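You operate a simulated robot arm through the tools that you are given. There is no shell and no other tool. Be economical: measure what you need, move in short steps, check, and stop when the job is done.

You run a simulated robot arm. Do the job below in one go: nothing can be reset, and whatever is moved stays where it is left.

Task
Box the bundle of the grey box's year and put the box in the cupboard.
Fine: the cupboard door ends shut. Set down upright: archive box.

Only the result counts: the job must be done as asked and must still hold three seconds after the hand-in. Knocking over, shifting, dropping, spilling or breaking anything else fails it.

Robot
A 7-joint arm with a two-finger parallel gripper on a trunk, on a base that drives. Base frame: it is fixed to the floor where the robot stands at the start and does not move with it; the origin is under the middle of the robot, x ahead of it, y to its left, z up. Units: mm, degrees, N and s.
With the tool pointing down near the work surface it reaches from about 140 to 600 mm from the robot's upright axis, wherever it stands. Its first joint turns from -166.0 to 166.0 degrees. Places, roughly: cupboard door [600, -700, 1200]; floor of the cupboard [800, -700, 400]; inside of the grey archive box [500, -300, 300]. Payload 3.91 kg.
The tool frame sits at the grasp point between the pads (the TCP): z along the fingers, y along the line on which they close. The tips reach 30 mm beyond it. Largest opening 110 mm; finger width 20, thickness 10; the body of the gripper, 48 by 112 mm, starts 55 mm behind the TCP.
Orientation is that of the tool frame in the base frame, as a unit quaternion [x, y, z, w]. With the fingers straight down and closing along the base's y, the tool's x points along the base's -x, its y along +y and its z along -z.

Tools
- The arm moves only by the tool move_arm. Its argument "motion" is a list of rows, each an object of numbers (a shift or turn left out is 0, a gripper value left out holds the last): "tx", "ty", "tz": the shift along the tool's x, y, z in units of 150 mm (1.0 is 150 mm); "wx", "wy", "wz": the turn, a rotation vector about the tool's x, y, z in units of 45 degrees (1.0 is 45 degrees); "claw": the finger opening in mm, from 0 to 110. In form: [{"tx": .., "ty": .., "tz": .., "wx": .., "wy": .., "wz": .., "claw": ..}, ...]. A call has 1 to 8 rows; each row is the pose to reach, as a shift and turn from the pose commanded when the call began, along the tool's axes at that moment. A call with a number of a shift or a turn outside -1 to 1 is refused whole. A row lasts 0.2 s, in which the tool goes at most 50 mm and 8.6 degrees; a call with a longer step from one row to the next is refused whole, and so is a gripper value outside its range. Where a pose cannot be reached the arm comes as near as it can. A force on the tool above 90 N (or 10 N above the force at the start of the call, whichever is more), or a blocked arm, ends the call early, and 0.2 s more pass. The fingers move at their own pace (about 153 mm/s each) and stop on an object; they squeeze with about 30 N. The grip force told is the motor's: it shows also when the fingers shut on nothing. Time passes only in rows, and 0.2 s behind the last, so rows that repeat a pose let the fingers close. It gives the time, the measured TCP pose, the force on the tool (base axes), the opening and the grip force at its end, in the units of the frame above (readings bear some noise), with the torque about the TCP (base axes, N m) and any sound that the robot's microphone picked up.
- Cameras (640 x 400 px; columns grow to the right, rows downward): "scene" is now at [-5.4, 97.3, 1552.1]; the picture's right is [-0.65, -0.76, 0.00], its down [-0.56, 0.47, -0.68] and it looks along [0.52, -0.44, -0.74] (base axes); focal length 255 px, centre (320, 200). "wrist" rides on the gripper at [77, 7, -114] in the tool frame; the picture's right is [-0.09, 1.00, 0.00], its down [-0.80, -0.07, -0.59] and it looks along [-0.59, -0.05, 0.80] (tool axes); focal length 270 px, centre (320, 200). There is no depth. A picture from a camera that has moved, and an enlarged one, comes with that camera's place and axes in the base frame and with its lens. The place of the scene camera against the robot may be out by one fixed shift of up to 25 mm in any direction.
- camera(camera): a new picture of that camera. It takes no simulated time.
- raise_lower(by): slides the trunk up (or, below 0, down) by that many mm; the arm and the scene camera ride with it, the base frame stays. It gives what a move gives, with no picture.
- base_move(legs): drives the robot by 1 to 6 legs, each [ahead, turn to the left] in mm and degrees, along the robot's own axes; the way and the turn of a leg run together, so that a leg with both is an arc; at most 1500 mm and 180 degrees a leg. The arm and the cameras ride along, it lands a little off, and it stops where it bumps. It gives what a move gives.
- pan_tilt(pan, tilt): turns the head with the scene camera to pan (to the left, within 155 degrees either way) and tilt (down, from -29 to 69), counted from straight ahead of the robot. It gives what a move gives.
- close_up(camera, box): a new picture of the part [left, top, right, bottom] of that camera's present view, enlarged. It takes no simulated time.
- sign_off(): hands the job in; it is judged then, once.

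Go step by step. Nothing tells you exact positions but the pictures and the camera data: compare them with the known pose of the tool, close in by small moves and look again before you grip or let go. The budget is 120 turns and 90 pictures, counting those below and the enlarged ones. Unless the task says otherwise, let go and move clear before handing in, and close with one line.

The tools are called by a JSON object that holds its "method" and its "body". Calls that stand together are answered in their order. move_arm: Moves the arm, as the interface text tells. Its arguments: {"type":"object","properties":{"motion":{"type":"array","items":{"type":"object","properties":{"tx":{"type":"number"},"ty":{"type":"number"},"tz":{"type":"number"},"wx":{"type":"number"},"wy":{"type":"number"},"wz":{"type":"number"},"claw":{"type":"number"}}}}},"required":["motion"]} The other tools are called the same way: raise_lower (by) slides the trunk up or down; base_move (legs) drives the base; pan_tilt (pan, tilt) turns the head that bears the scene camera; camera (camera) takes a picture; close_up (camera, box) takes an enlarged picture of a part of a camera's view; sign_off () hands the job in.

At the start:

```text
time: 0.0
tool_pos: [345.9, -223.0, 1141.1]
tcp_rot: [0.0, 1.0, 0.0, 0.0]
force: [0.1, 0.1, 0.6]
ft_torque: [0.03, -0.01, 0.0]
width: 109.9
finger_force: 0.0
trunk travel left (down, up): [-525.0, 85.0]
robot x, y, heading: [-2.7, -4.3, -0.1]
head pan, tilt: [-40.2, 47.4]
```

scene: 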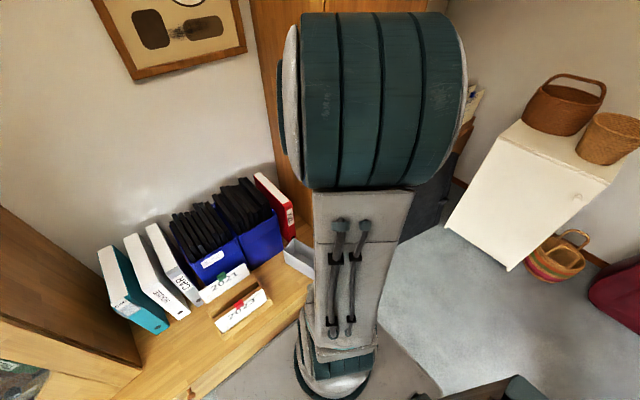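
wrist: 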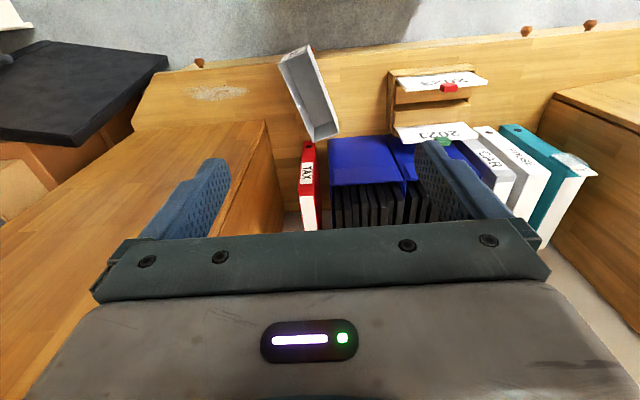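

The table holds binders, two blue bins with dark folders, a small grey box and two labelled cards/bundles (2021, 2023?). I'll enlarge the views to read the labels.

{"method": "close_up", "body": {"camera": "scene", "box": [90, 160, 330, 340]}}

{"method": "close_up", "body": {"camera": "wrist", "box": [260, 30, 600, 240]}}

{"method": "pan_tilt", "body": {"pan": -80, "tilt": 35}}

{"method": "camera", "body": {"camera": "scene"}}

```text
2.22 times, centred on (210, 250) of scene
camera zoom: at [-5.4, 97.3, 1552.1], right [-0.65, -0.76, 0.0], down [-0.56, 0.47, -0.68], along [0.52, -0.44, -0.74], focal length 566 px, centre (564, 89)
```

zoom: 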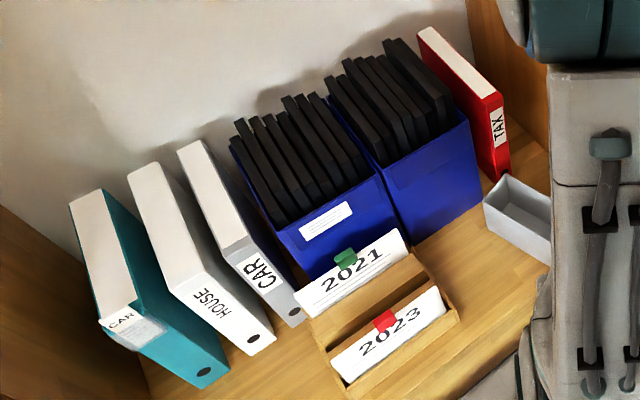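

```text
1.88 times, centred on (430, 135) of wrist
camera zoom: at [269.6, -216.0, 1255.5], right [0.09, 1.0, 0.0], down [0.8, -0.07, 0.59], along [0.59, -0.05, -0.8], focal length 509 px, centre (113, 322)
```

zoom: 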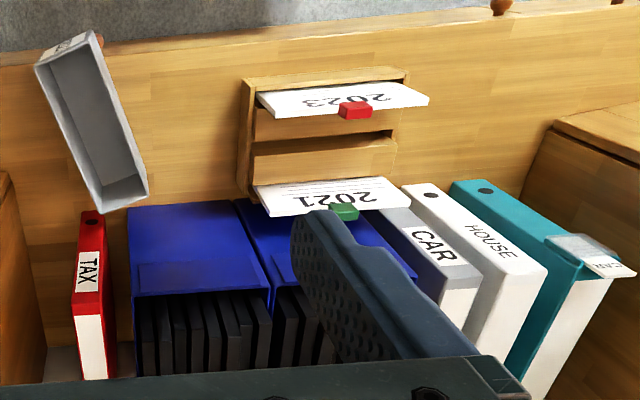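

```text
time: 1.1
tool_pos: [346.1, -222.4, 1140.7]
tcp_rot: [0.0, 1.0, 0.0, 0.0]
force: [0.3, -0.6, 0.4]
ft_torque: [-0.03, -0.03, -0.04]
width: 110.0
finger_force: 0.0
trunk travel left (down, up): [-525.0, 85.0]
robot x, y, heading: [0.3, -1.5, 0.1]
head pan, tilt: [-80.0, 35.0]
```

```text
85 pictures are left
camera scene: at [-50.6, 61.7, 1570.3], right [-0.98, -0.17, 0.0], down [-0.1, 0.56, -0.82], along [0.14, -0.81, -0.57], focal length 255 px, centre (320, 200)
```

scene: 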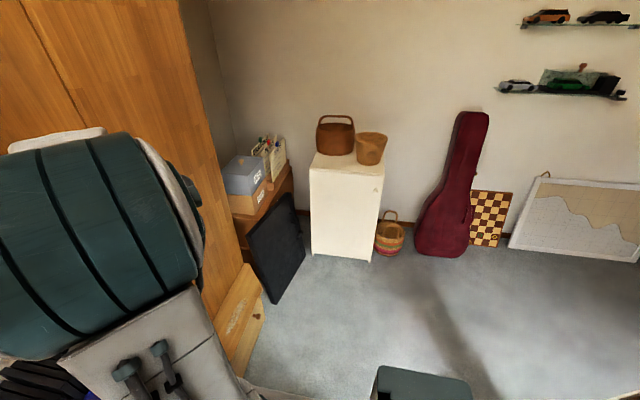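

The box's label should be on the end near the robot; I'll look at it and at the cupboard.

{"method": "close_up", "body": {"camera": "wrist", "box": [270, 35, 350, 85]}}

{"method": "close_up", "body": {"camera": "scene", "box": [200, 130, 320, 210]}}

{"method": "pan_tilt", "body": {"pan": -50, "tilt": 10}}

{"method": "camera", "body": {"camera": "scene"}}

```text
8.00 times, centred on (310, 60) of wrist
camera zoom: at [269.6, -216.0, 1255.5], right [0.09, 1.0, 0.0], down [0.8, -0.07, 0.59], along [0.59, -0.05, -0.8], focal length 2162 px, centre (400, 1320)
```

zoom: 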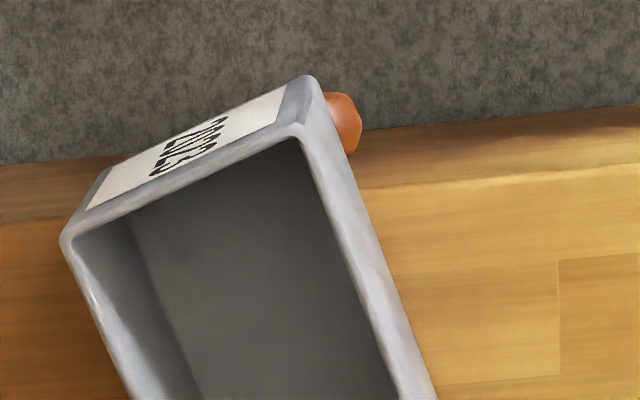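

```text
5.00 times, centred on (260, 170) of scene
camera zoom: at [-50.6, 61.7, 1570.3], right [-0.98, -0.17, 0.0], down [-0.1, 0.56, -0.82], along [0.14, -0.81, -0.57], focal length 1273 px, centre (620, 350)
```

zoom: 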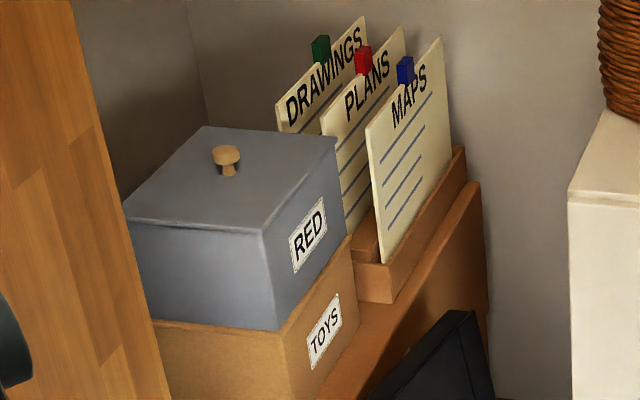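

```text
time: 2.0
tool_pos: [344.4, -223.2, 1140.9]
tcp_rot: [0.0, 1.0, 0.001, 0.0]
force: [0.4, -0.5, -0.8]
ft_torque: [-0.01, 0.0, 0.02]
width: 109.8
finger_force: 0.2
trunk travel left (down, up): [-525.0, 85.0]
robot x, y, heading: [-0.4, 0.2, 0.0]
head pan, tilt: [-50.0, 10.0]
```

```text
82 pictures are left
camera scene: at [-6.3, 77.1, 1610.4], right [-0.77, -0.64, 0.0], down [-0.11, 0.13, -0.98], along [0.63, -0.75, -0.17], focal length 255 px, centre (320, 200)
```

scene: 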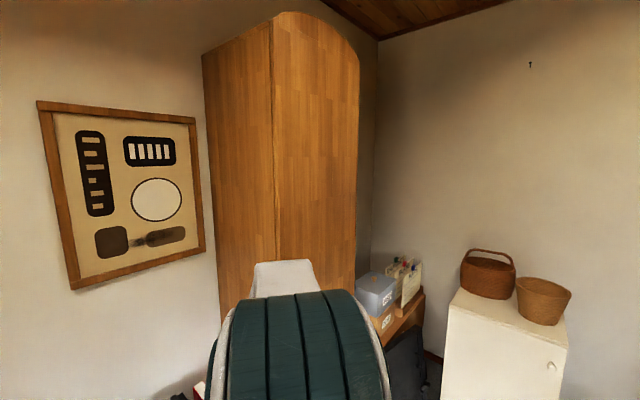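

The grey box is labelled 2023, so the bundle with the red tab (2023) goes in it. I'll move the arm left, over the bundles, to clear the view of the cupboard.

{"method": "move_arm", "body": {"motion": [{"ty": 0.3}, {"ty": 0.6}, {"ty": 0.9}, {"ty": 1.0}]}}

{"method": "move_arm", "body": {"motion": [{"ty": 0.3, "tz": 0.3}, {"ty": 0.5, "tz": 0.5}, {"ty": 0.7, "tz": 0.7}, {"ty": 0.85, "tz": 0.9}, {"ty": 1.0, "tz": 1.0}]}}

{"method": "pan_tilt", "body": {"pan": -50, "tilt": 35}}

{"method": "camera", "body": {"camera": "scene"}}

{"method": "camera", "body": {"camera": "wrist"}}

```text
time: 3.0
tool_pos: [344.6, -72.4, 1141.5]
tcp_rot: [0.0, 1.0, 0.0, 0.0]
force: [0.9, 0.0, 0.1]
ft_torque: [-0.02, -0.01, -0.01]
width: 110.0
finger_force: 0.0
trunk travel left (down, up): [-525.0, 85.0]
robot x, y, heading: [1.8, -1.4, -0.2]
head pan, tilt: [-50.0, 10.0]
```

```text
refused: row 1 steps farther than a row can; nothing moved
```

```text
time: 3.9
tool_pos: [344.6, -73.6, 1140.9]
tcp_rot: [0.0, 1.0, 0.0, 0.0]
force: [0.3, 0.6, 0.0]
ft_torque: [0.0, -0.02, 0.02]
width: 109.9
finger_force: 0.0
trunk travel left (down, up): [-525.0, 85.0]
robot x, y, heading: [1.4, 1.0, -0.2]
head pan, tilt: [-50.0, 35.0]
```

```text
81 pictures are left
camera scene: at [-9.4, 81.0, 1570.4], right [-0.77, -0.64, 0.0], down [-0.37, 0.44, -0.82], along [0.53, -0.63, -0.57], focal length 255 px, centre (320, 200)
```

scene: 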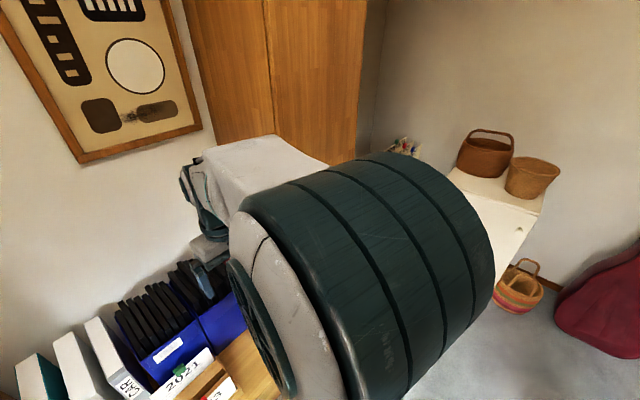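

```text
80 pictures are left
camera wrist: at [268.7, -65.7, 1255.9], right [0.09, 1.0, 0.0], down [0.8, -0.07, 0.59], along [0.59, -0.05, -0.8], focal length 270 px, centre (320, 200)
```

wrist: 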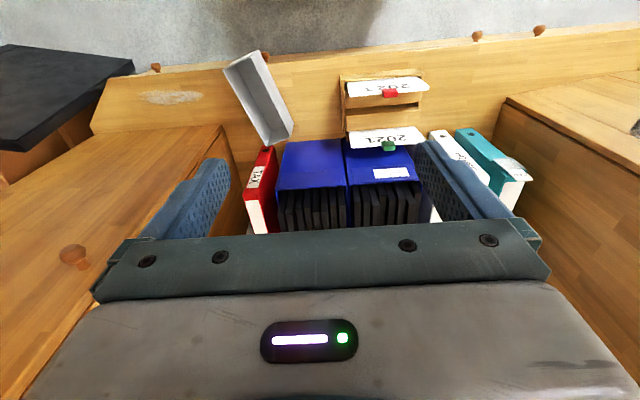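

The cupboard knob is visible on the door's left side, and the desk top is near z=400. Next I'll lower the trunk and bring the wrist camera near the bundles.

{"method": "raise_lower", "body": {"by": -330}}

{"method": "move_arm", "body": {"motion": [{"ty": 0.3}, {"ty": 0.6}, {"ty": 0.9}, {"ty": 1.0}]}}

{"method": "pan_tilt", "body": {"pan": -5, "tilt": 60}}

{"method": "camera", "body": {"camera": "wrist"}}

{"method": "camera", "body": {"camera": "scene"}}

```text
time: 7.2
tool_pos: [345.3, -72.8, 811.1]
tcp_rot: [0.0, 1.0, 0.0, 0.0]
force: [0.7, -0.8, -0.2]
ft_torque: [0.01, 0.05, -0.01]
width: 110.0
finger_force: 0.1
trunk travel left (down, up): [-195.0, 415.0]
robot x, y, heading: [-1.3, -0.2, 0.2]
head pan, tilt: [-50.0, 35.0]
```

```text
time: 8.2
tool_pos: [344.1, 76.9, 809.9]
tcp_rot: [-0.001, 1.0, 0.0, 0.001]
force: [-0.3, -1.0, -0.2]
ft_torque: [0.0, 0.01, 0.02]
width: 110.0
finger_force: 0.1
trunk travel left (down, up): [-195.0, 415.0]
robot x, y, heading: [2.6, 2.0, 0.1]
head pan, tilt: [-50.0, 35.0]
```

```text
time: 9.3
tool_pos: [344.7, 77.8, 810.2]
tcp_rot: [0.0, 1.0, 0.0, 0.0]
force: [0.3, 0.3, -0.5]
ft_torque: [-0.03, 0.01, 0.05]
width: 110.1
finger_force: 0.1
trunk travel left (down, up): [-195.0, 415.0]
robot x, y, heading: [-0.1, -2.0, -0.0]
head pan, tilt: [-5.0, 60.0]
```

```text
79 pictures are left
camera wrist: at [268.4, 84.1, 925.1], right [0.09, 1.0, 0.0], down [0.8, -0.07, 0.59], along [0.59, -0.05, -0.8], focal length 270 px, centre (320, 200)
```

wrist: 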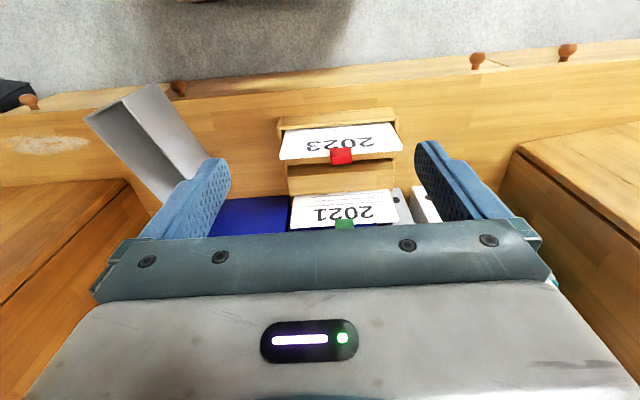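

```text
78 pictures are left
camera scene: at [0.4, 142.6, 1206.0], right [-0.09, -1.0, 0.0], down [-0.86, 0.08, -0.5], along [0.5, -0.04, -0.87], focal length 255 px, centre (320, 200)
```

scene: 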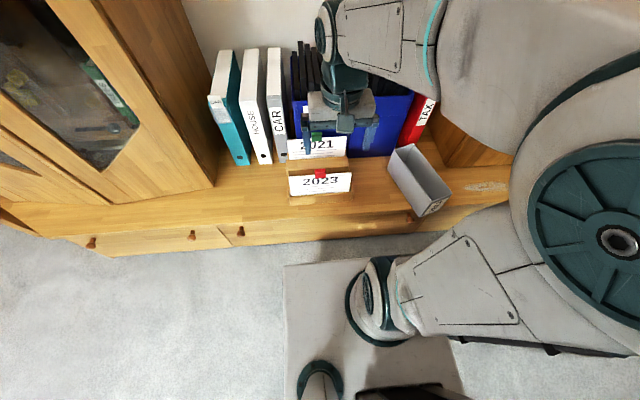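

{"method": "close_up", "body": {"camera": "scene", "box": [270, 110, 470, 235]}}

{"method": "close_up", "body": {"camera": "wrist", "box": [240, 90, 440, 215]}}

```text
3.20 times, centred on (370, 172) of scene
camera zoom: at [0.4, 142.6, 1206.0], right [-0.09, -1.0, 0.0], down [-0.86, 0.08, -0.5], along [0.5, -0.04, -0.87], focal length 815 px, centre (160, 288)
```

zoom: 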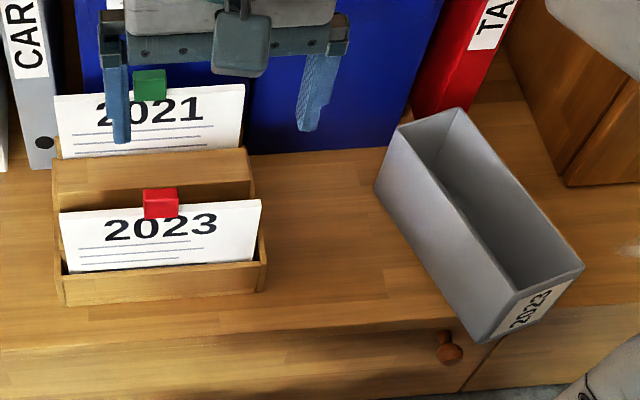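

```text
3.20 times, centred on (340, 152) of wrist
camera zoom: at [268.4, 84.1, 925.1], right [0.09, 1.0, 0.0], down [0.8, -0.07, 0.59], along [0.59, -0.05, -0.8], focal length 865 px, centre (256, 352)
```

zoom: 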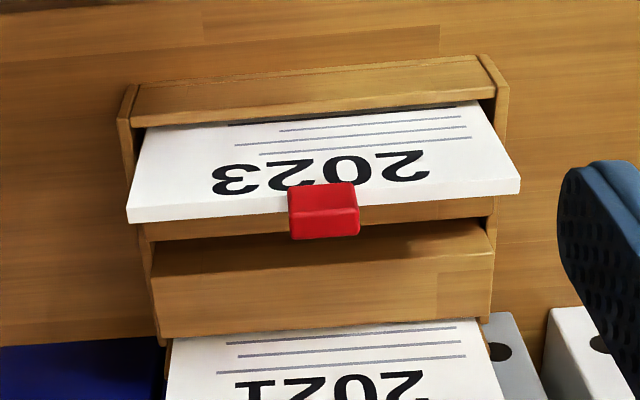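

The tab sits near (479, 102, 520) by the two wrist views, and the box rim near z=380, turned ~17°. I'll rotate the gripper 90° so it can close front-to-back on the bundle, giving a side view too.

{"method": "move_arm", "body": {"motion": [{"wz": -0.17}, {"wz": -0.34}, {"wz": -0.51}, {"wz": -0.68}, {"wz": -0.85}, {"wz": -1.0}]}}

{"method": "move_arm", "body": {"motion": [{"wz": -0.17}, {"wz": -0.34}, {"wz": -0.51}, {"wz": -0.68}, {"wz": -0.85}, {"wz": -1.0}]}}

{"method": "camera", "body": {"camera": "wrist"}}

```text
time: 10.7
tool_pos: [345.5, 78.0, 810.7]
tcp_rot: [-0.384, 0.923, 0.001, 0.0]
force: [-0.1, 0.0, -0.5]
ft_torque: [0.0, -0.01, 0.03]
width: 110.2
finger_force: 0.0
trunk travel left (down, up): [-195.0, 415.0]
robot x, y, heading: [-0.3, 1.5, -0.0]
head pan, tilt: [-5.0, 60.0]
```

```text
time: 12.1
tool_pos: [345.7, 77.5, 811.1]
tcp_rot: [0.708, -0.706, 0.0, 0.0]
force: [0.2, -0.2, -0.6]
ft_torque: [-0.02, 0.02, 0.02]
width: 110.1
finger_force: 0.0
trunk travel left (down, up): [-195.0, 415.0]
robot x, y, heading: [-1.8, -0.4, 0.0]
head pan, tilt: [-5.0, 60.0]
```

```text
75 pictures are left
camera wrist: at [339.3, 0.9, 926.1], right [-1.0, 0.09, 0.0], down [0.07, 0.8, 0.59], along [0.05, 0.59, -0.8], focal length 270 px, centre (320, 200)
```

wrist: 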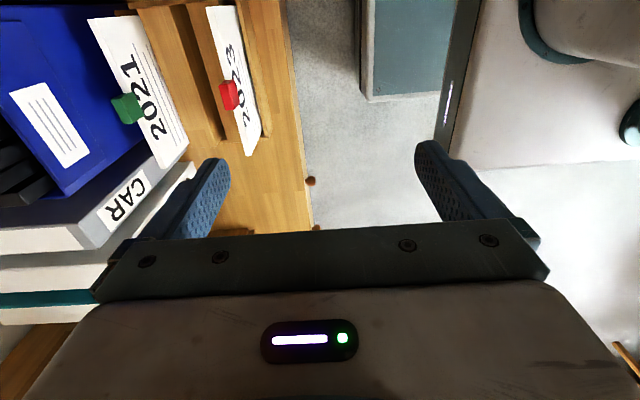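

{"method": "move_arm", "body": {"motion": [{"tx": 0.17, "ty": -0.2}, {"tx": 0.34, "ty": -0.4}, {"tx": 0.51, "ty": -0.6}, {"tx": 0.6, "ty": -0.8}, {"tx": 0.6, "ty": -0.8, "tz": 0.3}, {"tx": 0.6, "ty": -0.8, "tz": 0.6}]}}

{"method": "camera", "body": {"camera": "wrist"}}

```text
time: 13.5
tool_pos: [467.0, -10.2, 721.6]
tcp_rot: [0.707, -0.707, 0.0, 0.0]
force: [-1.4, -0.6, -0.4]
ft_torque: [-0.01, -0.03, 0.0]
width: 109.8
finger_force: 0.0
trunk travel left (down, up): [-195.0, 415.0]
robot x, y, heading: [-0.2, 1.2, -0.0]
head pan, tilt: [-5.0, 60.0]
```

```text
74 pictures are left
camera wrist: at [460.1, -87.4, 836.6], right [-1.0, 0.09, 0.0], down [0.07, 0.8, 0.59], along [0.05, 0.59, -0.8], focal length 270 px, centre (320, 200)
```

wrist: 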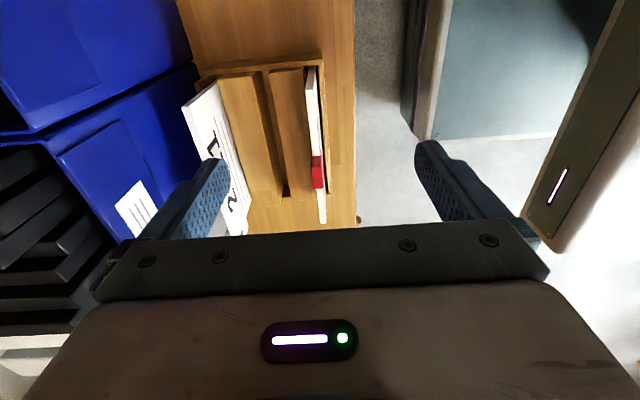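

{"method": "close_up", "body": {"camera": "wrist", "box": [180, 50, 380, 240]}}

```text
2.11 times, centred on (280, 145) of wrist
camera zoom: at [460.1, -87.4, 836.6], right [-1.0, 0.09, 0.0], down [0.07, 0.8, 0.59], along [0.05, 0.59, -0.8], focal length 569 px, centre (404, 316)
```

zoom: 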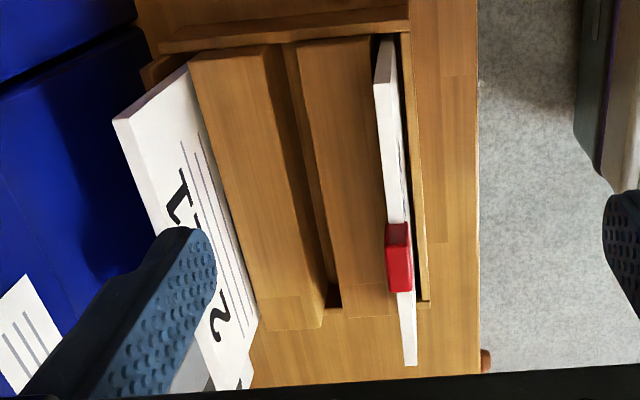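

The 2023 bundle stands upright (about 205 wide, 13 thick, top near z=508), sticking ~100 mm out of the rack. I'll narrow the fingers and go above it, then check.

{"method": "move_arm", "body": {"motion": [{"tx": -0.3, "ty": -0.03, "claw": 70}, {"tx": -0.6, "ty": -0.06}, {"tx": -0.733, "ty": -0.06}, {"tx": -0.733, "ty": -0.06, "tz": 0.3}, {"tx": -0.733, "ty": -0.06, "tz": 0.6}, {"tx": -0.733, "ty": -0.06, "tz": 0.8}]}}

{"method": "camera", "body": {"camera": "wrist"}}

{"method": "close_up", "body": {"camera": "scene", "box": [250, 80, 490, 230]}}

```text
time: 14.9
tool_pos: [474.8, 97.8, 601.9]
tcp_rot: [0.707, -0.707, 0.0, 0.0]
force: [-0.6, -0.7, -0.1]
ft_torque: [-0.01, 0.01, 0.0]
width: 70.0
finger_force: 0.0
trunk travel left (down, up): [-195.0, 415.0]
robot x, y, heading: [-1.5, -1.0, -0.1]
head pan, tilt: [-5.0, 60.0]
```

```text
72 pictures are left
camera wrist: at [468.5, 21.9, 716.6], right [-1.0, 0.09, 0.0], down [0.07, 0.8, 0.59], along [0.05, 0.59, -0.8], focal length 270 px, centre (320, 200)
```

wrist: 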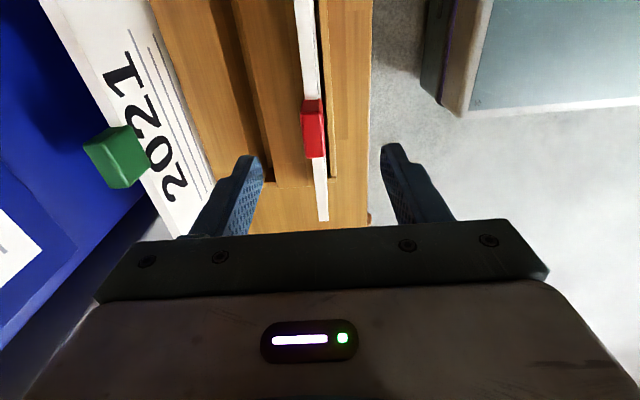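

```text
2.67 times, centred on (370, 155) of scene
camera zoom: at [0.2, 142.7, 1206.0], right [-0.09, -1.0, 0.0], down [-0.86, 0.08, -0.5], along [0.5, -0.04, -0.87], focal length 679 px, centre (187, 320)
```

zoom: 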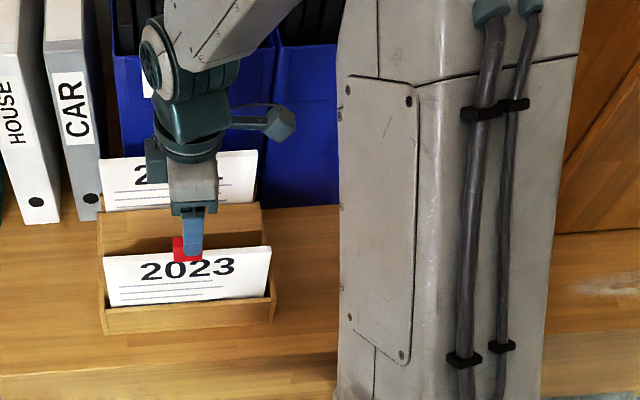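

{"method": "move_arm", "body": {"motion": [{"ty": -0.028, "tz": 0.2}, {"ty": -0.028, "tz": 0.4}, {"ty": -0.028, "tz": 0.6}, {"ty": -0.028, "tz": 0.7}]}}

{"method": "camera", "body": {"camera": "wrist"}}

{"method": "close_up", "body": {"camera": "scene", "box": [270, 130, 390, 210]}}

```text
time: 15.9
tool_pos: [480.9, 97.3, 495.0]
tcp_rot: [0.707, -0.707, 0.0, -0.001]
force: [0.4, -0.2, -0.6]
ft_torque: [0.01, 0.01, 0.02]
width: 70.2
finger_force: 0.0
trunk travel left (down, up): [-195.0, 415.0]
robot x, y, heading: [-3.7, -0.3, 0.1]
head pan, tilt: [-5.0, 60.0]
```

```text
70 pictures are left
camera wrist: at [472.6, 21.2, 609.9], right [-1.0, 0.09, 0.0], down [0.07, 0.8, 0.59], along [0.05, 0.59, -0.8], focal length 270 px, centre (320, 200)
```

wrist: 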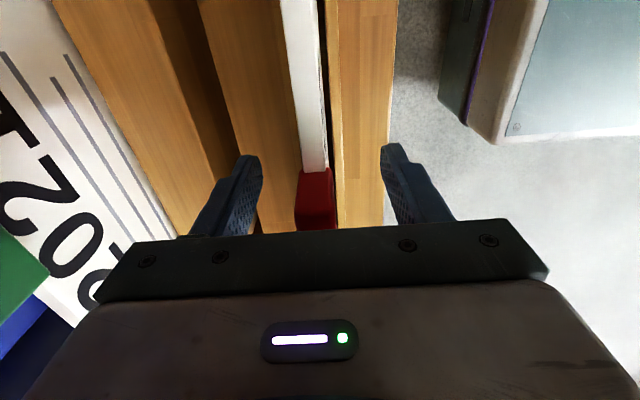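

```text
5.00 times, centred on (330, 170) of scene
camera zoom: at [0.4, 142.7, 1206.0], right [-0.09, -1.0, 0.0], down [-0.86, 0.08, -0.5], along [0.5, -0.04, -0.87], focal length 1273 px, centre (270, 350)
```

zoom: 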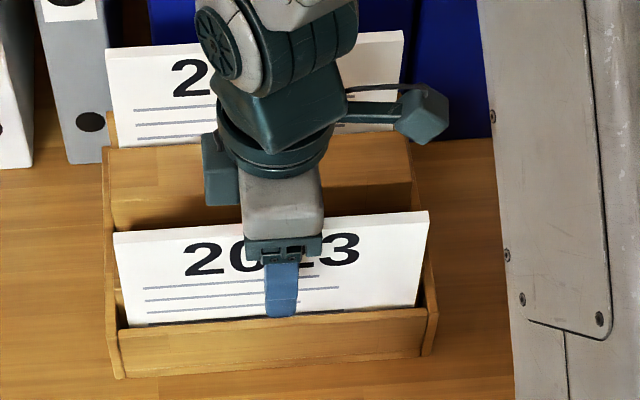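

The fingers straddle the bundle at the tab. Closing now.

{"method": "move_arm", "body": {"motion": [{"claw": 0}, {"claw": 0}, {"claw": 0}]}}

```text
time: 16.7
tool_pos: [478.0, 98.8, 494.7]
tcp_rot: [0.708, -0.707, 0.001, 0.0]
force: [0.4, 0.5, 0.5]
ft_torque: [-0.01, 0.05, 0.01]
width: 15.8
finger_force: 30.6
trunk travel left (down, up): [-195.0, 415.0]
robot x, y, heading: [-2.0, 2.8, -0.0]
head pan, tilt: [-5.0, 60.0]
```

{"method": "move_arm", "body": {"motion": [{"tz": -0.15}, {"tz": -0.35}, {"tz": -0.6}, {"tz": -0.85}, {"tz": -1.0}]}}

{"method": "move_arm", "body": {"motion": [{"tz": -0.25, "ty": 0.1}, {"tz": -0.5, "ty": 0.3}, {"tz": -0.65, "ty": 0.5}]}}

{"method": "camera", "body": {"camera": "scene"}}

{"method": "camera", "body": {"camera": "wrist"}}

```text
time: 17.9
tool_pos: [478.8, 97.8, 647.3]
tcp_rot: [0.707, -0.707, 0.0, 0.0]
force: [-0.1, 0.2, -2.9]
ft_torque: [-0.01, 0.0, 0.0]
width: 15.8
finger_force: 30.1
trunk travel left (down, up): [-195.0, 415.0]
robot x, y, heading: [-1.0, -2.1, 0.1]
head pan, tilt: [-5.0, 60.0]
```

```text
time: 18.7
tool_pos: [402.4, 96.4, 744.9]
tcp_rot: [0.707, -0.707, 0.0, 0.001]
force: [0.4, 0.2, -2.1]
ft_torque: [-0.02, 0.02, 0.0]
width: 15.6
finger_force: 29.5
trunk travel left (down, up): [-195.0, 415.0]
robot x, y, heading: [-2.8, -1.7, 0.1]
head pan, tilt: [-5.0, 60.0]
```

```text
68 pictures are left
camera scene: at [0.9, 142.7, 1205.9], right [-0.09, -1.0, 0.0], down [-0.86, 0.08, -0.5], along [0.5, -0.04, -0.87], focal length 255 px, centre (320, 200)
```

scene: 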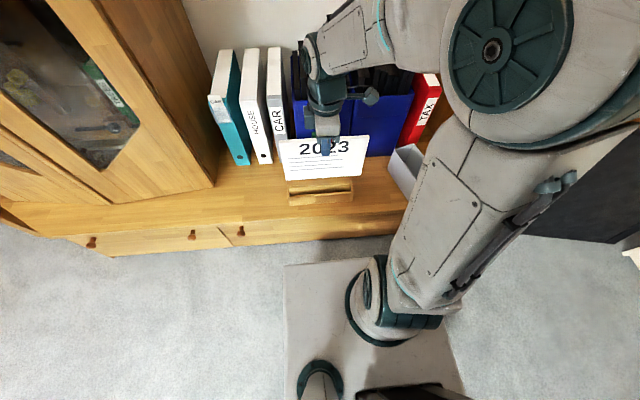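

```text
67 pictures are left
camera wrist: at [396.6, 19.5, 860.2], right [-1.0, 0.09, 0.0], down [0.07, 0.8, 0.59], along [0.05, 0.59, -0.8], focal length 270 px, centre (320, 200)
```

wrist: 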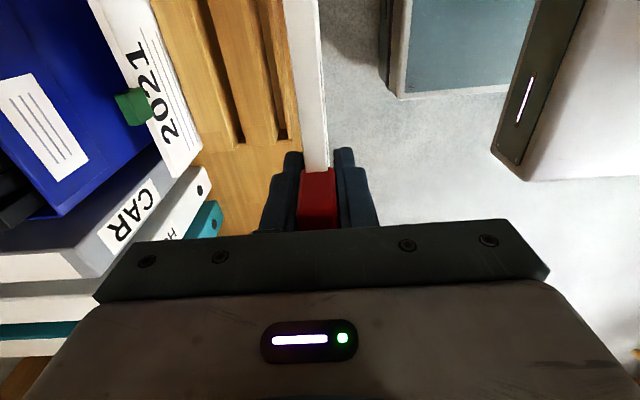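

Bundle held. I'll swing toward the box while turning the bundle to line up with the box's long side.

{"method": "move_arm", "body": {"motion": [{"tx": 0.15, "wz": 0.16}, {"tx": 0.3, "wz": 0.32}, {"tx": 0.45, "wz": 0.48}, {"tx": 0.6, "wz": 0.64}, {"tx": 0.8, "wz": 0.8}, {"tx": 1.0, "wz": 0.96}]}}

{"method": "move_arm", "body": {"motion": [{"wz": 0.16}, {"wz": 0.32}, {"wz": 0.48}, {"wz": 0.65}]}}

```text
time: 20.1
tool_pos: [404.1, -53.1, 742.8]
tcp_rot: [-0.396, 0.918, 0.001, 0.0]
force: [0.7, -0.4, -1.8]
ft_torque: [0.0, -0.02, 0.01]
width: 15.7
finger_force: 30.6
trunk travel left (down, up): [-195.0, 415.0]
robot x, y, heading: [1.8, 3.0, 0.0]
head pan, tilt: [-5.0, 60.0]
```

```text
time: 21.1
tool_pos: [402.6, -52.2, 742.7]
tcp_rot: [-0.151, 0.988, 0.001, 0.001]
force: [-0.1, 0.0, -3.2]
ft_torque: [-0.01, 0.01, -0.01]
width: 15.6
finger_force: 30.0
trunk travel left (down, up): [-195.0, 415.0]
robot x, y, heading: [0.3, -3.1, 0.0]
head pan, tilt: [-5.0, 60.0]
```

{"method": "move_arm", "body": {"motion": [{"tx": 0.1, "ty": -0.18}, {"tx": 0.2, "ty": -0.37}, {"tx": 0.3, "ty": -0.55}, {"tx": 0.41, "ty": -0.735}]}}

{"method": "move_arm", "body": {"motion": [{"tx": 0.1, "ty": -0.18}, {"tx": 0.2, "ty": -0.37}, {"tx": 0.3, "ty": -0.55}, {"tx": 0.41, "ty": -0.735}]}}

{"method": "camera", "body": {"camera": "wrist"}}

{"method": "camera", "body": {"camera": "scene"}}

```text
time: 22.1
tool_pos: [376.3, -176.9, 742.4]
tcp_rot: [-0.152, 0.988, 0.0, 0.0]
force: [-0.3, 0.6, -1.9]
ft_torque: [0.03, 0.0, 0.03]
width: 15.6
finger_force: 29.9
trunk travel left (down, up): [-195.0, 415.0]
robot x, y, heading: [1.5, 0.8, 0.1]
head pan, tilt: [-5.0, 60.0]
```

```text
time: 23.1
tool_pos: [350.6, -299.7, 742.1]
tcp_rot: [-0.153, 0.988, 0.0, -0.001]
force: [0.3, 0.8, -2.2]
ft_torque: [-0.02, -0.03, 0.0]
width: 15.9
finger_force: 30.0
trunk travel left (down, up): [-195.0, 415.0]
robot x, y, heading: [2.1, -4.8, 0.2]
head pan, tilt: [-5.0, 60.0]
```

```text
66 pictures are left
camera wrist: at [275.6, -315.9, 856.7], right [-0.22, 0.98, 0.0], down [0.79, 0.17, 0.59], along [0.58, 0.13, -0.8], focal length 270 px, centre (320, 200)
```

wrist: 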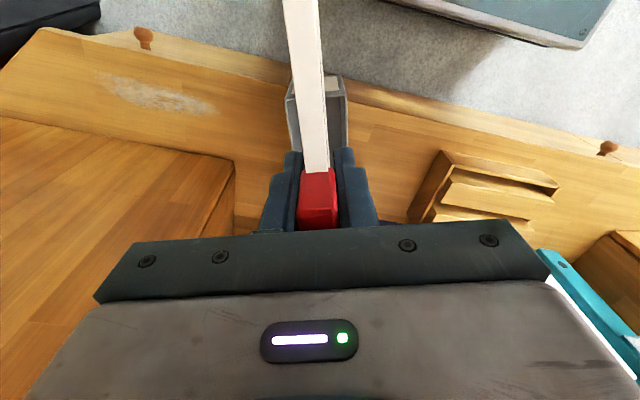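

```text
65 pictures are left
camera scene: at [0.5, 142.7, 1206.0], right [-0.09, -1.0, 0.0], down [-0.86, 0.08, -0.5], along [0.5, -0.04, -0.87], focal length 255 px, centre (320, 200)
```

scene: 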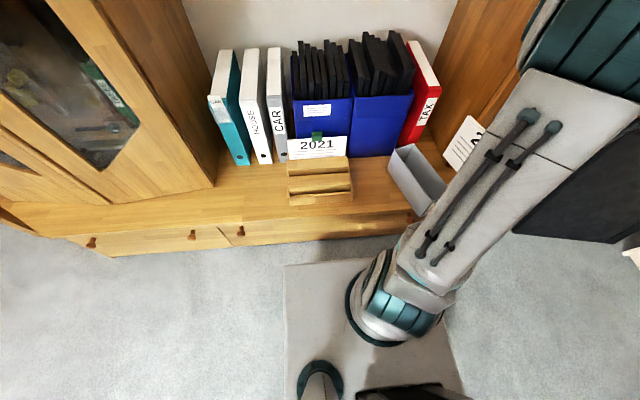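

{"method": "close_up", "body": {"camera": "wrist", "box": [230, 40, 410, 180]}}

{"method": "close_up", "body": {"camera": "scene", "box": [370, 100, 530, 220]}}

```text
2.86 times, centred on (320, 110) of wrist
camera zoom: at [275.6, -315.9, 856.7], right [-0.22, 0.98, 0.0], down [0.79, 0.17, 0.59], along [0.58, 0.13, -0.8], focal length 772 px, centre (320, 457)
```

zoom: 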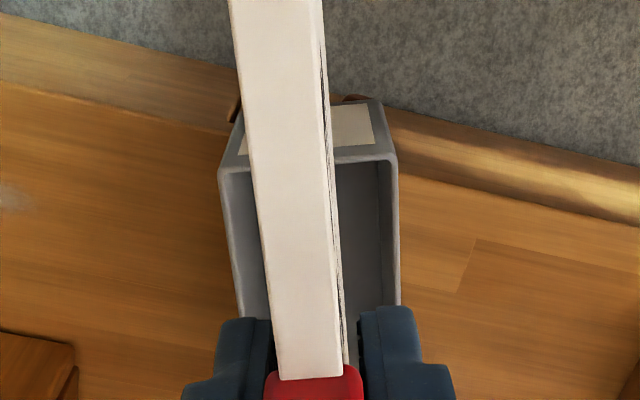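

```text
3.33 times, centred on (450, 160) of scene
camera zoom: at [0.5, 142.7, 1206.0], right [-0.09, -1.0, 0.0], down [-0.86, 0.08, -0.5], along [0.5, -0.04, -0.87], focal length 849 px, centre (-113, 333)
```

zoom: 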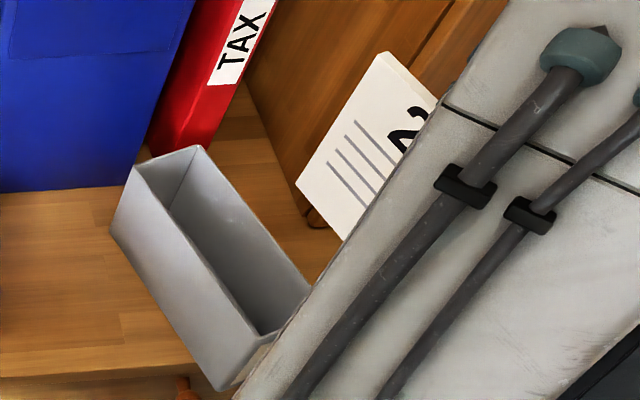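

{"method": "move_arm", "body": {"motion": [{"tx": -0.2}, {"tx": -0.4}, {"tx": -0.6}]}}

{"method": "close_up", "body": {"camera": "wrist", "box": [220, 0, 420, 180]}}

```text
time: 23.9
tool_pos: [435.7, -274.3, 742.3]
tcp_rot: [-0.153, 0.988, 0.0, 0.0]
force: [-0.8, -0.3, -2.2]
ft_torque: [0.0, 0.0, -0.01]
width: 15.6
finger_force: 30.0
trunk travel left (down, up): [-195.0, 415.0]
robot x, y, heading: [-1.2, 1.9, 0.1]
head pan, tilt: [-5.0, 60.0]
```

```text
2.22 times, centred on (320, 90) of wrist
camera zoom: at [361.7, -290.0, 857.9], right [-0.22, 0.98, 0.0], down [0.79, 0.17, 0.59], along [0.58, 0.13, -0.8], focal length 601 px, centre (320, 444)
```

zoom: 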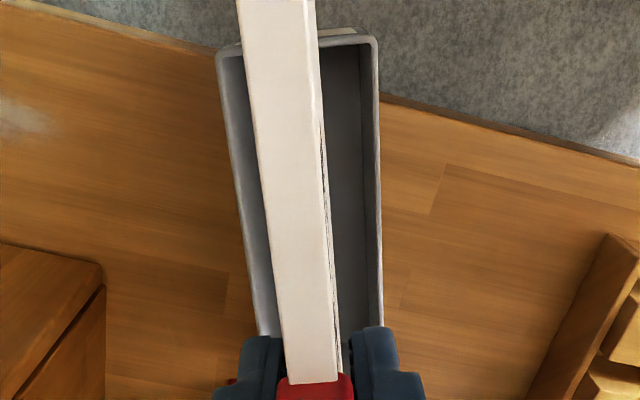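

The box rim is near z=455, its centre about (499, -262), at 17°; desk about z=335. I'll lower the bundle to just above the box, offset toward the +y wall with a slight tilt so it will lean on that wall.

{"method": "move_arm", "body": {"motion": [{"tx": -0.2, "ty": 0.09, "wx": 0.07}, {"tx": -0.427, "ty": 0.185, "wx": 0.133}, {"tx": -0.427, "ty": 0.185, "tz": 0.25, "wx": 0.133}, {"tx": -0.427, "ty": 0.185, "tz": 0.45, "wx": 0.133}, {"tx": -0.427, "ty": 0.185, "tz": 0.6, "wx": 0.133}]}}

{"method": "camera", "body": {"camera": "wrist"}}

{"method": "camera", "body": {"camera": "scene"}}

```text
time: 25.1
tool_pos: [489.3, -228.8, 652.5]
tcp_rot: [-0.152, 0.987, -0.052, 0.008]
force: [-0.5, 0.6, -1.4]
ft_torque: [0.02, 0.02, 0.01]
width: 15.6
finger_force: 30.6
trunk travel left (down, up): [-195.0, 415.0]
robot x, y, heading: [0.5, 1.3, 0.0]
head pan, tilt: [-5.0, 60.0]
```

```text
61 pictures are left
camera wrist: at [412.0, -233.7, 766.2], right [-0.21, 0.97, -0.1], down [0.77, 0.23, 0.6], along [0.61, 0.05, -0.79], focal length 270 px, centre (320, 200)
```

wrist: 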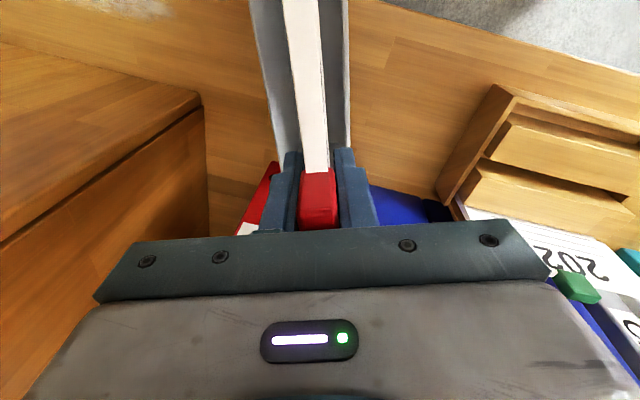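

```text
60 pictures are left
camera scene: at [0.5, 142.6, 1206.0], right [-0.09, -1.0, 0.0], down [-0.86, 0.08, -0.5], along [0.5, -0.04, -0.87], focal length 255 px, centre (320, 200)
```

scene: 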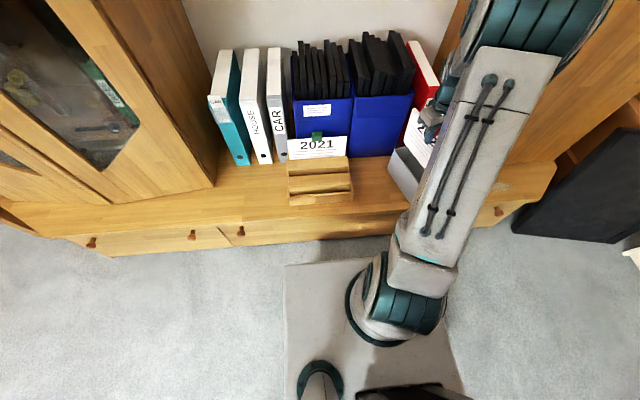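

{"method": "close_up", "body": {"camera": "wrist", "box": [220, 0, 420, 180]}}

{"method": "close_up", "body": {"camera": "scene", "box": [370, 80, 490, 210]}}

```text
2.22 times, centred on (320, 90) of wrist
camera zoom: at [412.0, -233.7, 766.2], right [-0.21, 0.97, -0.1], down [0.77, 0.23, 0.6], along [0.61, 0.05, -0.79], focal length 601 px, centre (320, 444)
```

zoom: 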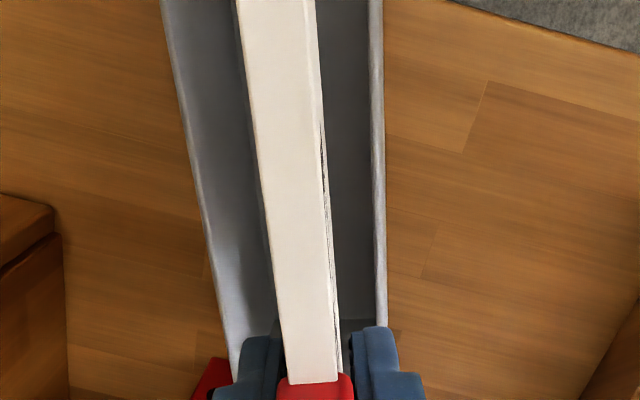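

```text
3.08 times, centred on (430, 145) of scene
camera zoom: at [0.5, 142.6, 1206.0], right [-0.09, -1.0, 0.0], down [-0.86, 0.08, -0.5], along [0.5, -0.04, -0.87], focal length 784 px, centre (-18, 369)
```

zoom: 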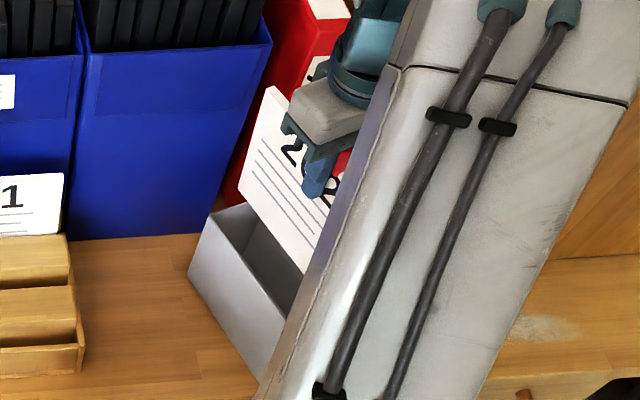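

Alignment checks out (walls at ±45 mm about the expected centre). Lowering into the box.

{"method": "move_arm", "body": {"motion": [{"ty": 0.0, "tz": 0.2}, {"ty": 0.02, "tz": 0.4}, {"ty": 0.046, "tz": 0.63}]}}

{"method": "close_up", "body": {"camera": "wrist", "box": [220, 0, 420, 180]}}

{"method": "close_up", "body": {"camera": "scene", "box": [370, 80, 490, 210]}}

```text
time: 25.9
tool_pos: [490.8, -229.5, 556.7]
tcp_rot: [-0.152, 0.987, -0.052, 0.008]
force: [-0.5, -0.5, -2.1]
ft_torque: [0.0, -0.02, -0.02]
width: 15.7
finger_force: 30.1
trunk travel left (down, up): [-195.0, 415.0]
robot x, y, heading: [1.7, -1.3, 0.0]
head pan, tilt: [-5.0, 60.0]
```

```text
2.22 times, centred on (320, 90) of wrist
camera zoom: at [412.1, -234.7, 671.2], right [-0.21, 0.97, -0.1], down [0.77, 0.23, 0.6], along [0.61, 0.05, -0.79], focal length 601 px, centre (320, 444)
```

zoom: 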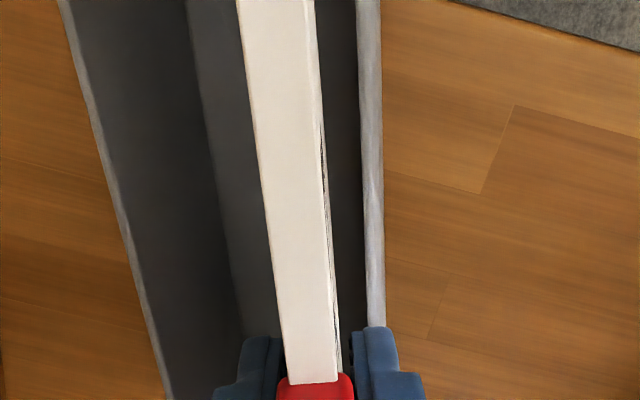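

```text
3.08 times, centred on (430, 145) of scene
camera zoom: at [0.4, 142.6, 1206.0], right [-0.09, -1.0, 0.0], down [-0.86, 0.08, -0.5], along [0.5, -0.04, -0.87], focal length 784 px, centre (-18, 369)
```

zoom: 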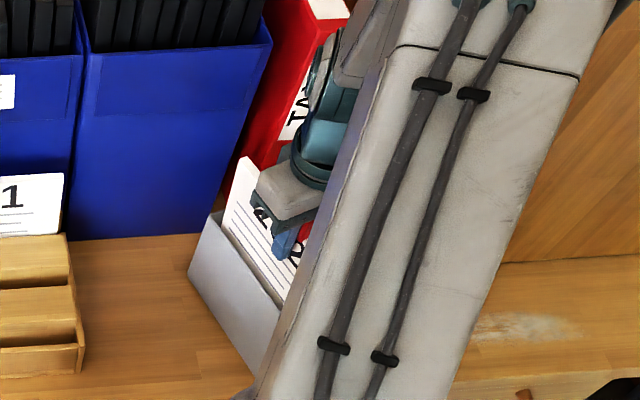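

{"method": "move_arm", "body": {"motion": [{"ty": 0.014, "tz": 0.13}, {"ty": 0.028, "tz": 0.265}]}}

{"method": "move_arm", "body": {"motion": [{"ty": 0.004, "tz": 0.04}, {"ty": 0.006, "tz": 0.06}]}}

{"method": "move_arm", "body": {"motion": [{"ty": 0.002, "tz": 0.02}, {"ty": 0.004, "tz": 0.04}]}}

```text
time: 26.5
tool_pos: [491.5, -229.7, 517.7]
tcp_rot: [-0.153, 0.987, -0.051, 0.009]
force: [0.4, 0.6, -1.7]
ft_torque: [0.02, 0.0, 0.02]
width: 16.0
finger_force: 30.5
trunk travel left (down, up): [-195.0, 415.0]
robot x, y, heading: [1.9, -2.9, 0.2]
head pan, tilt: [-5.0, 60.0]
```

```text
time: 27.1
tool_pos: [492.3, -231.2, 508.0]
tcp_rot: [-0.153, 0.987, -0.052, 0.008]
force: [-0.7, -0.7, -2.2]
ft_torque: [-0.04, 0.03, -0.01]
width: 15.6
finger_force: 30.5
trunk travel left (down, up): [-195.0, 415.0]
robot x, y, heading: [-4.0, -2.1, 0.2]
head pan, tilt: [-5.0, 60.0]
```

```text
time: 27.7
tool_pos: [491.5, -228.8, 502.6]
tcp_rot: [-0.152, 0.987, -0.052, 0.008]
force: [0.1, 0.2, -2.3]
ft_torque: [-0.02, 0.01, 0.0]
width: 15.6
finger_force: 30.1
trunk travel left (down, up): [-195.0, 415.0]
robot x, y, heading: [-2.5, -1.3, -0.0]
head pan, tilt: [-5.0, 60.0]
```

{"method": "move_arm", "body": {"motion": [{"ty": 0.002, "tz": 0.02}, {"ty": 0.004, "tz": 0.04}]}}

{"method": "close_up", "body": {"camera": "wrist", "box": [180, 60, 440, 240]}}

{"method": "close_up", "body": {"camera": "scene", "box": [370, 80, 490, 210]}}

```text
time: 28.3
tool_pos: [491.3, -228.2, 496.9]
tcp_rot: [-0.152, 0.987, -0.053, 0.008]
force: [-0.6, -0.2, -2.1]
ft_torque: [-0.04, 0.0, -0.03]
width: 16.0
finger_force: 30.2
trunk travel left (down, up): [-195.0, 415.0]
robot x, y, heading: [1.5, 3.1, 0.2]
head pan, tilt: [-5.0, 60.0]
```

```text
2.22 times, centred on (310, 150) of wrist
camera zoom: at [413.2, -234.3, 610.8], right [-0.21, 0.97, -0.1], down [0.77, 0.23, 0.6], along [0.61, 0.05, -0.79], focal length 601 px, centre (342, 311)
```

zoom: 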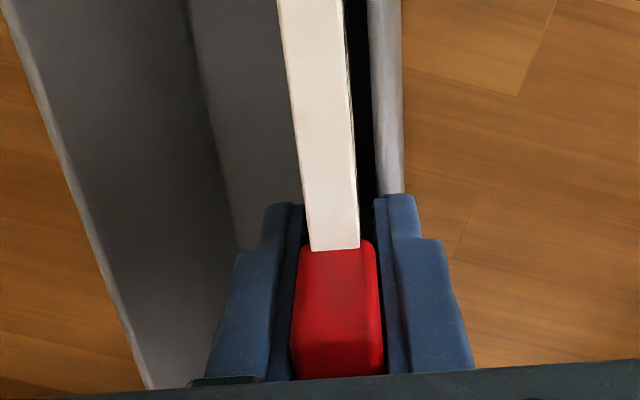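

```text
3.08 times, centred on (430, 145) of scene
camera zoom: at [0.6, 142.5, 1206.0], right [-0.09, -1.0, 0.0], down [-0.86, 0.08, -0.5], along [0.5, -0.04, -0.87], focal length 784 px, centre (-18, 369)
```

zoom: 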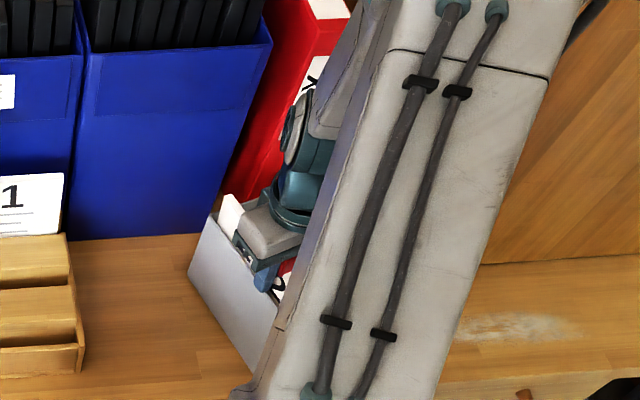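

No floor contact yet and the finger would meet the rim, so I'll shift 16 mm inward so both fingers fit inside the box, then continue down.

{"method": "move_arm", "body": {"motion": [{"ty": -0.06, "tz": 0.0}, {"ty": -0.12, "tz": 0.0}, {"ty": -0.12, "tz": 0.05}]}}

{"method": "move_arm", "body": {"motion": [{"ty": 0.002, "tz": 0.03}, {"ty": 0.006, "tz": 0.06}]}}

{"method": "close_up", "body": {"camera": "wrist", "box": [180, 60, 440, 240]}}

```text
time: 29.1
tool_pos: [497.8, -246.8, 491.8]
tcp_rot: [-0.152, 0.987, -0.052, 0.008]
force: [0.0, -0.1, -2.2]
ft_torque: [0.02, 0.02, 0.02]
width: 15.6
finger_force: 30.5
trunk travel left (down, up): [-195.0, 415.0]
robot x, y, heading: [-2.1, 0.9, 0.0]
head pan, tilt: [-5.0, 60.0]
```

```text
time: 29.7
tool_pos: [498.2, -247.2, 485.6]
tcp_rot: [-0.153, 0.987, -0.053, 0.01]
force: [-1.0, 3.3, 23.7]
ft_torque: [0.23, 0.07, -0.03]
width: 16.0
finger_force: 30.2
trunk travel left (down, up): [-195.0, 415.0]
robot x, y, heading: [-2.7, 1.9, -0.1]
head pan, tilt: [-5.0, 60.0]
```

```text
2.22 times, centred on (310, 150) of wrist
camera zoom: at [418.8, -252.2, 599.3], right [-0.21, 0.97, -0.11], down [0.76, 0.24, 0.6], along [0.61, 0.05, -0.79], focal length 601 px, centre (342, 311)
```

zoom: 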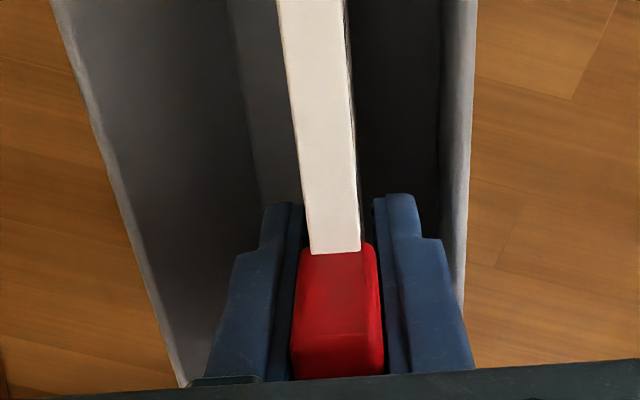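

Contact with the box floor. I'll ease up slightly and open the fingers a little.

{"method": "move_arm", "body": {"motion": [{"tz": -0.015}, {"tz": -0.015, "claw": 26}, {"tz": -0.015, "claw": 26}, {"tz": -0.015, "claw": 26}]}}

{"method": "close_up", "body": {"camera": "wrist", "box": [180, 60, 440, 240]}}

```text
time: 30.7
tool_pos: [497.3, -247.0, 484.2]
tcp_rot: [-0.152, 0.987, -0.052, 0.009]
force: [0.1, -0.1, 0.3]
ft_torque: [-0.03, -0.01, -0.01]
width: 25.9
finger_force: 0.1
trunk travel left (down, up): [-195.0, 415.0]
robot x, y, heading: [2.6, 1.0, -0.1]
head pan, tilt: [-5.0, 60.0]
```

```text
2.22 times, centred on (310, 150) of wrist
camera zoom: at [418.4, -253.0, 598.7], right [-0.21, 0.97, -0.1], down [0.77, 0.23, 0.6], along [0.61, 0.05, -0.79], focal length 601 px, centre (342, 311)
```

zoom: 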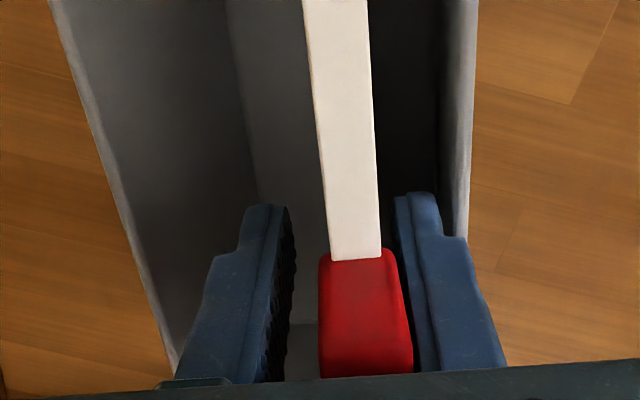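

{"method": "move_arm", "body": {"motion": [{"tz": -0.1}, {"tz": -0.2}, {"tz": -0.3}, {"tz": -0.45}, {"tz": -0.7}, {"tz": -1.0}]}}

{"method": "camera", "body": {"camera": "wrist"}}

```text
time: 32.1
tool_pos: [494.3, -233.2, 636.7]
tcp_rot: [-0.153, 0.987, -0.053, 0.008]
force: [0.2, 0.5, -0.4]
ft_torque: [-0.02, 0.01, -0.01]
width: 26.1
finger_force: 0.1
trunk travel left (down, up): [-195.0, 415.0]
robot x, y, heading: [-0.7, -1.7, -0.2]
head pan, tilt: [-5.0, 60.0]
```

```text
51 pictures are left
camera wrist: at [415.5, -237.1, 749.7], right [-0.21, 0.97, -0.1], down [0.77, 0.23, 0.6], along [0.61, 0.05, -0.79], focal length 270 px, centre (320, 200)
```

wrist: 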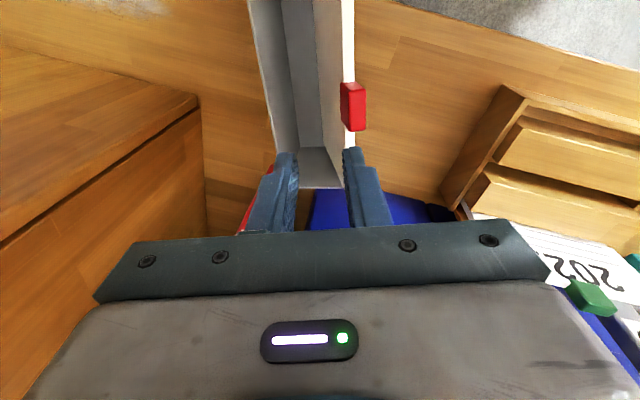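

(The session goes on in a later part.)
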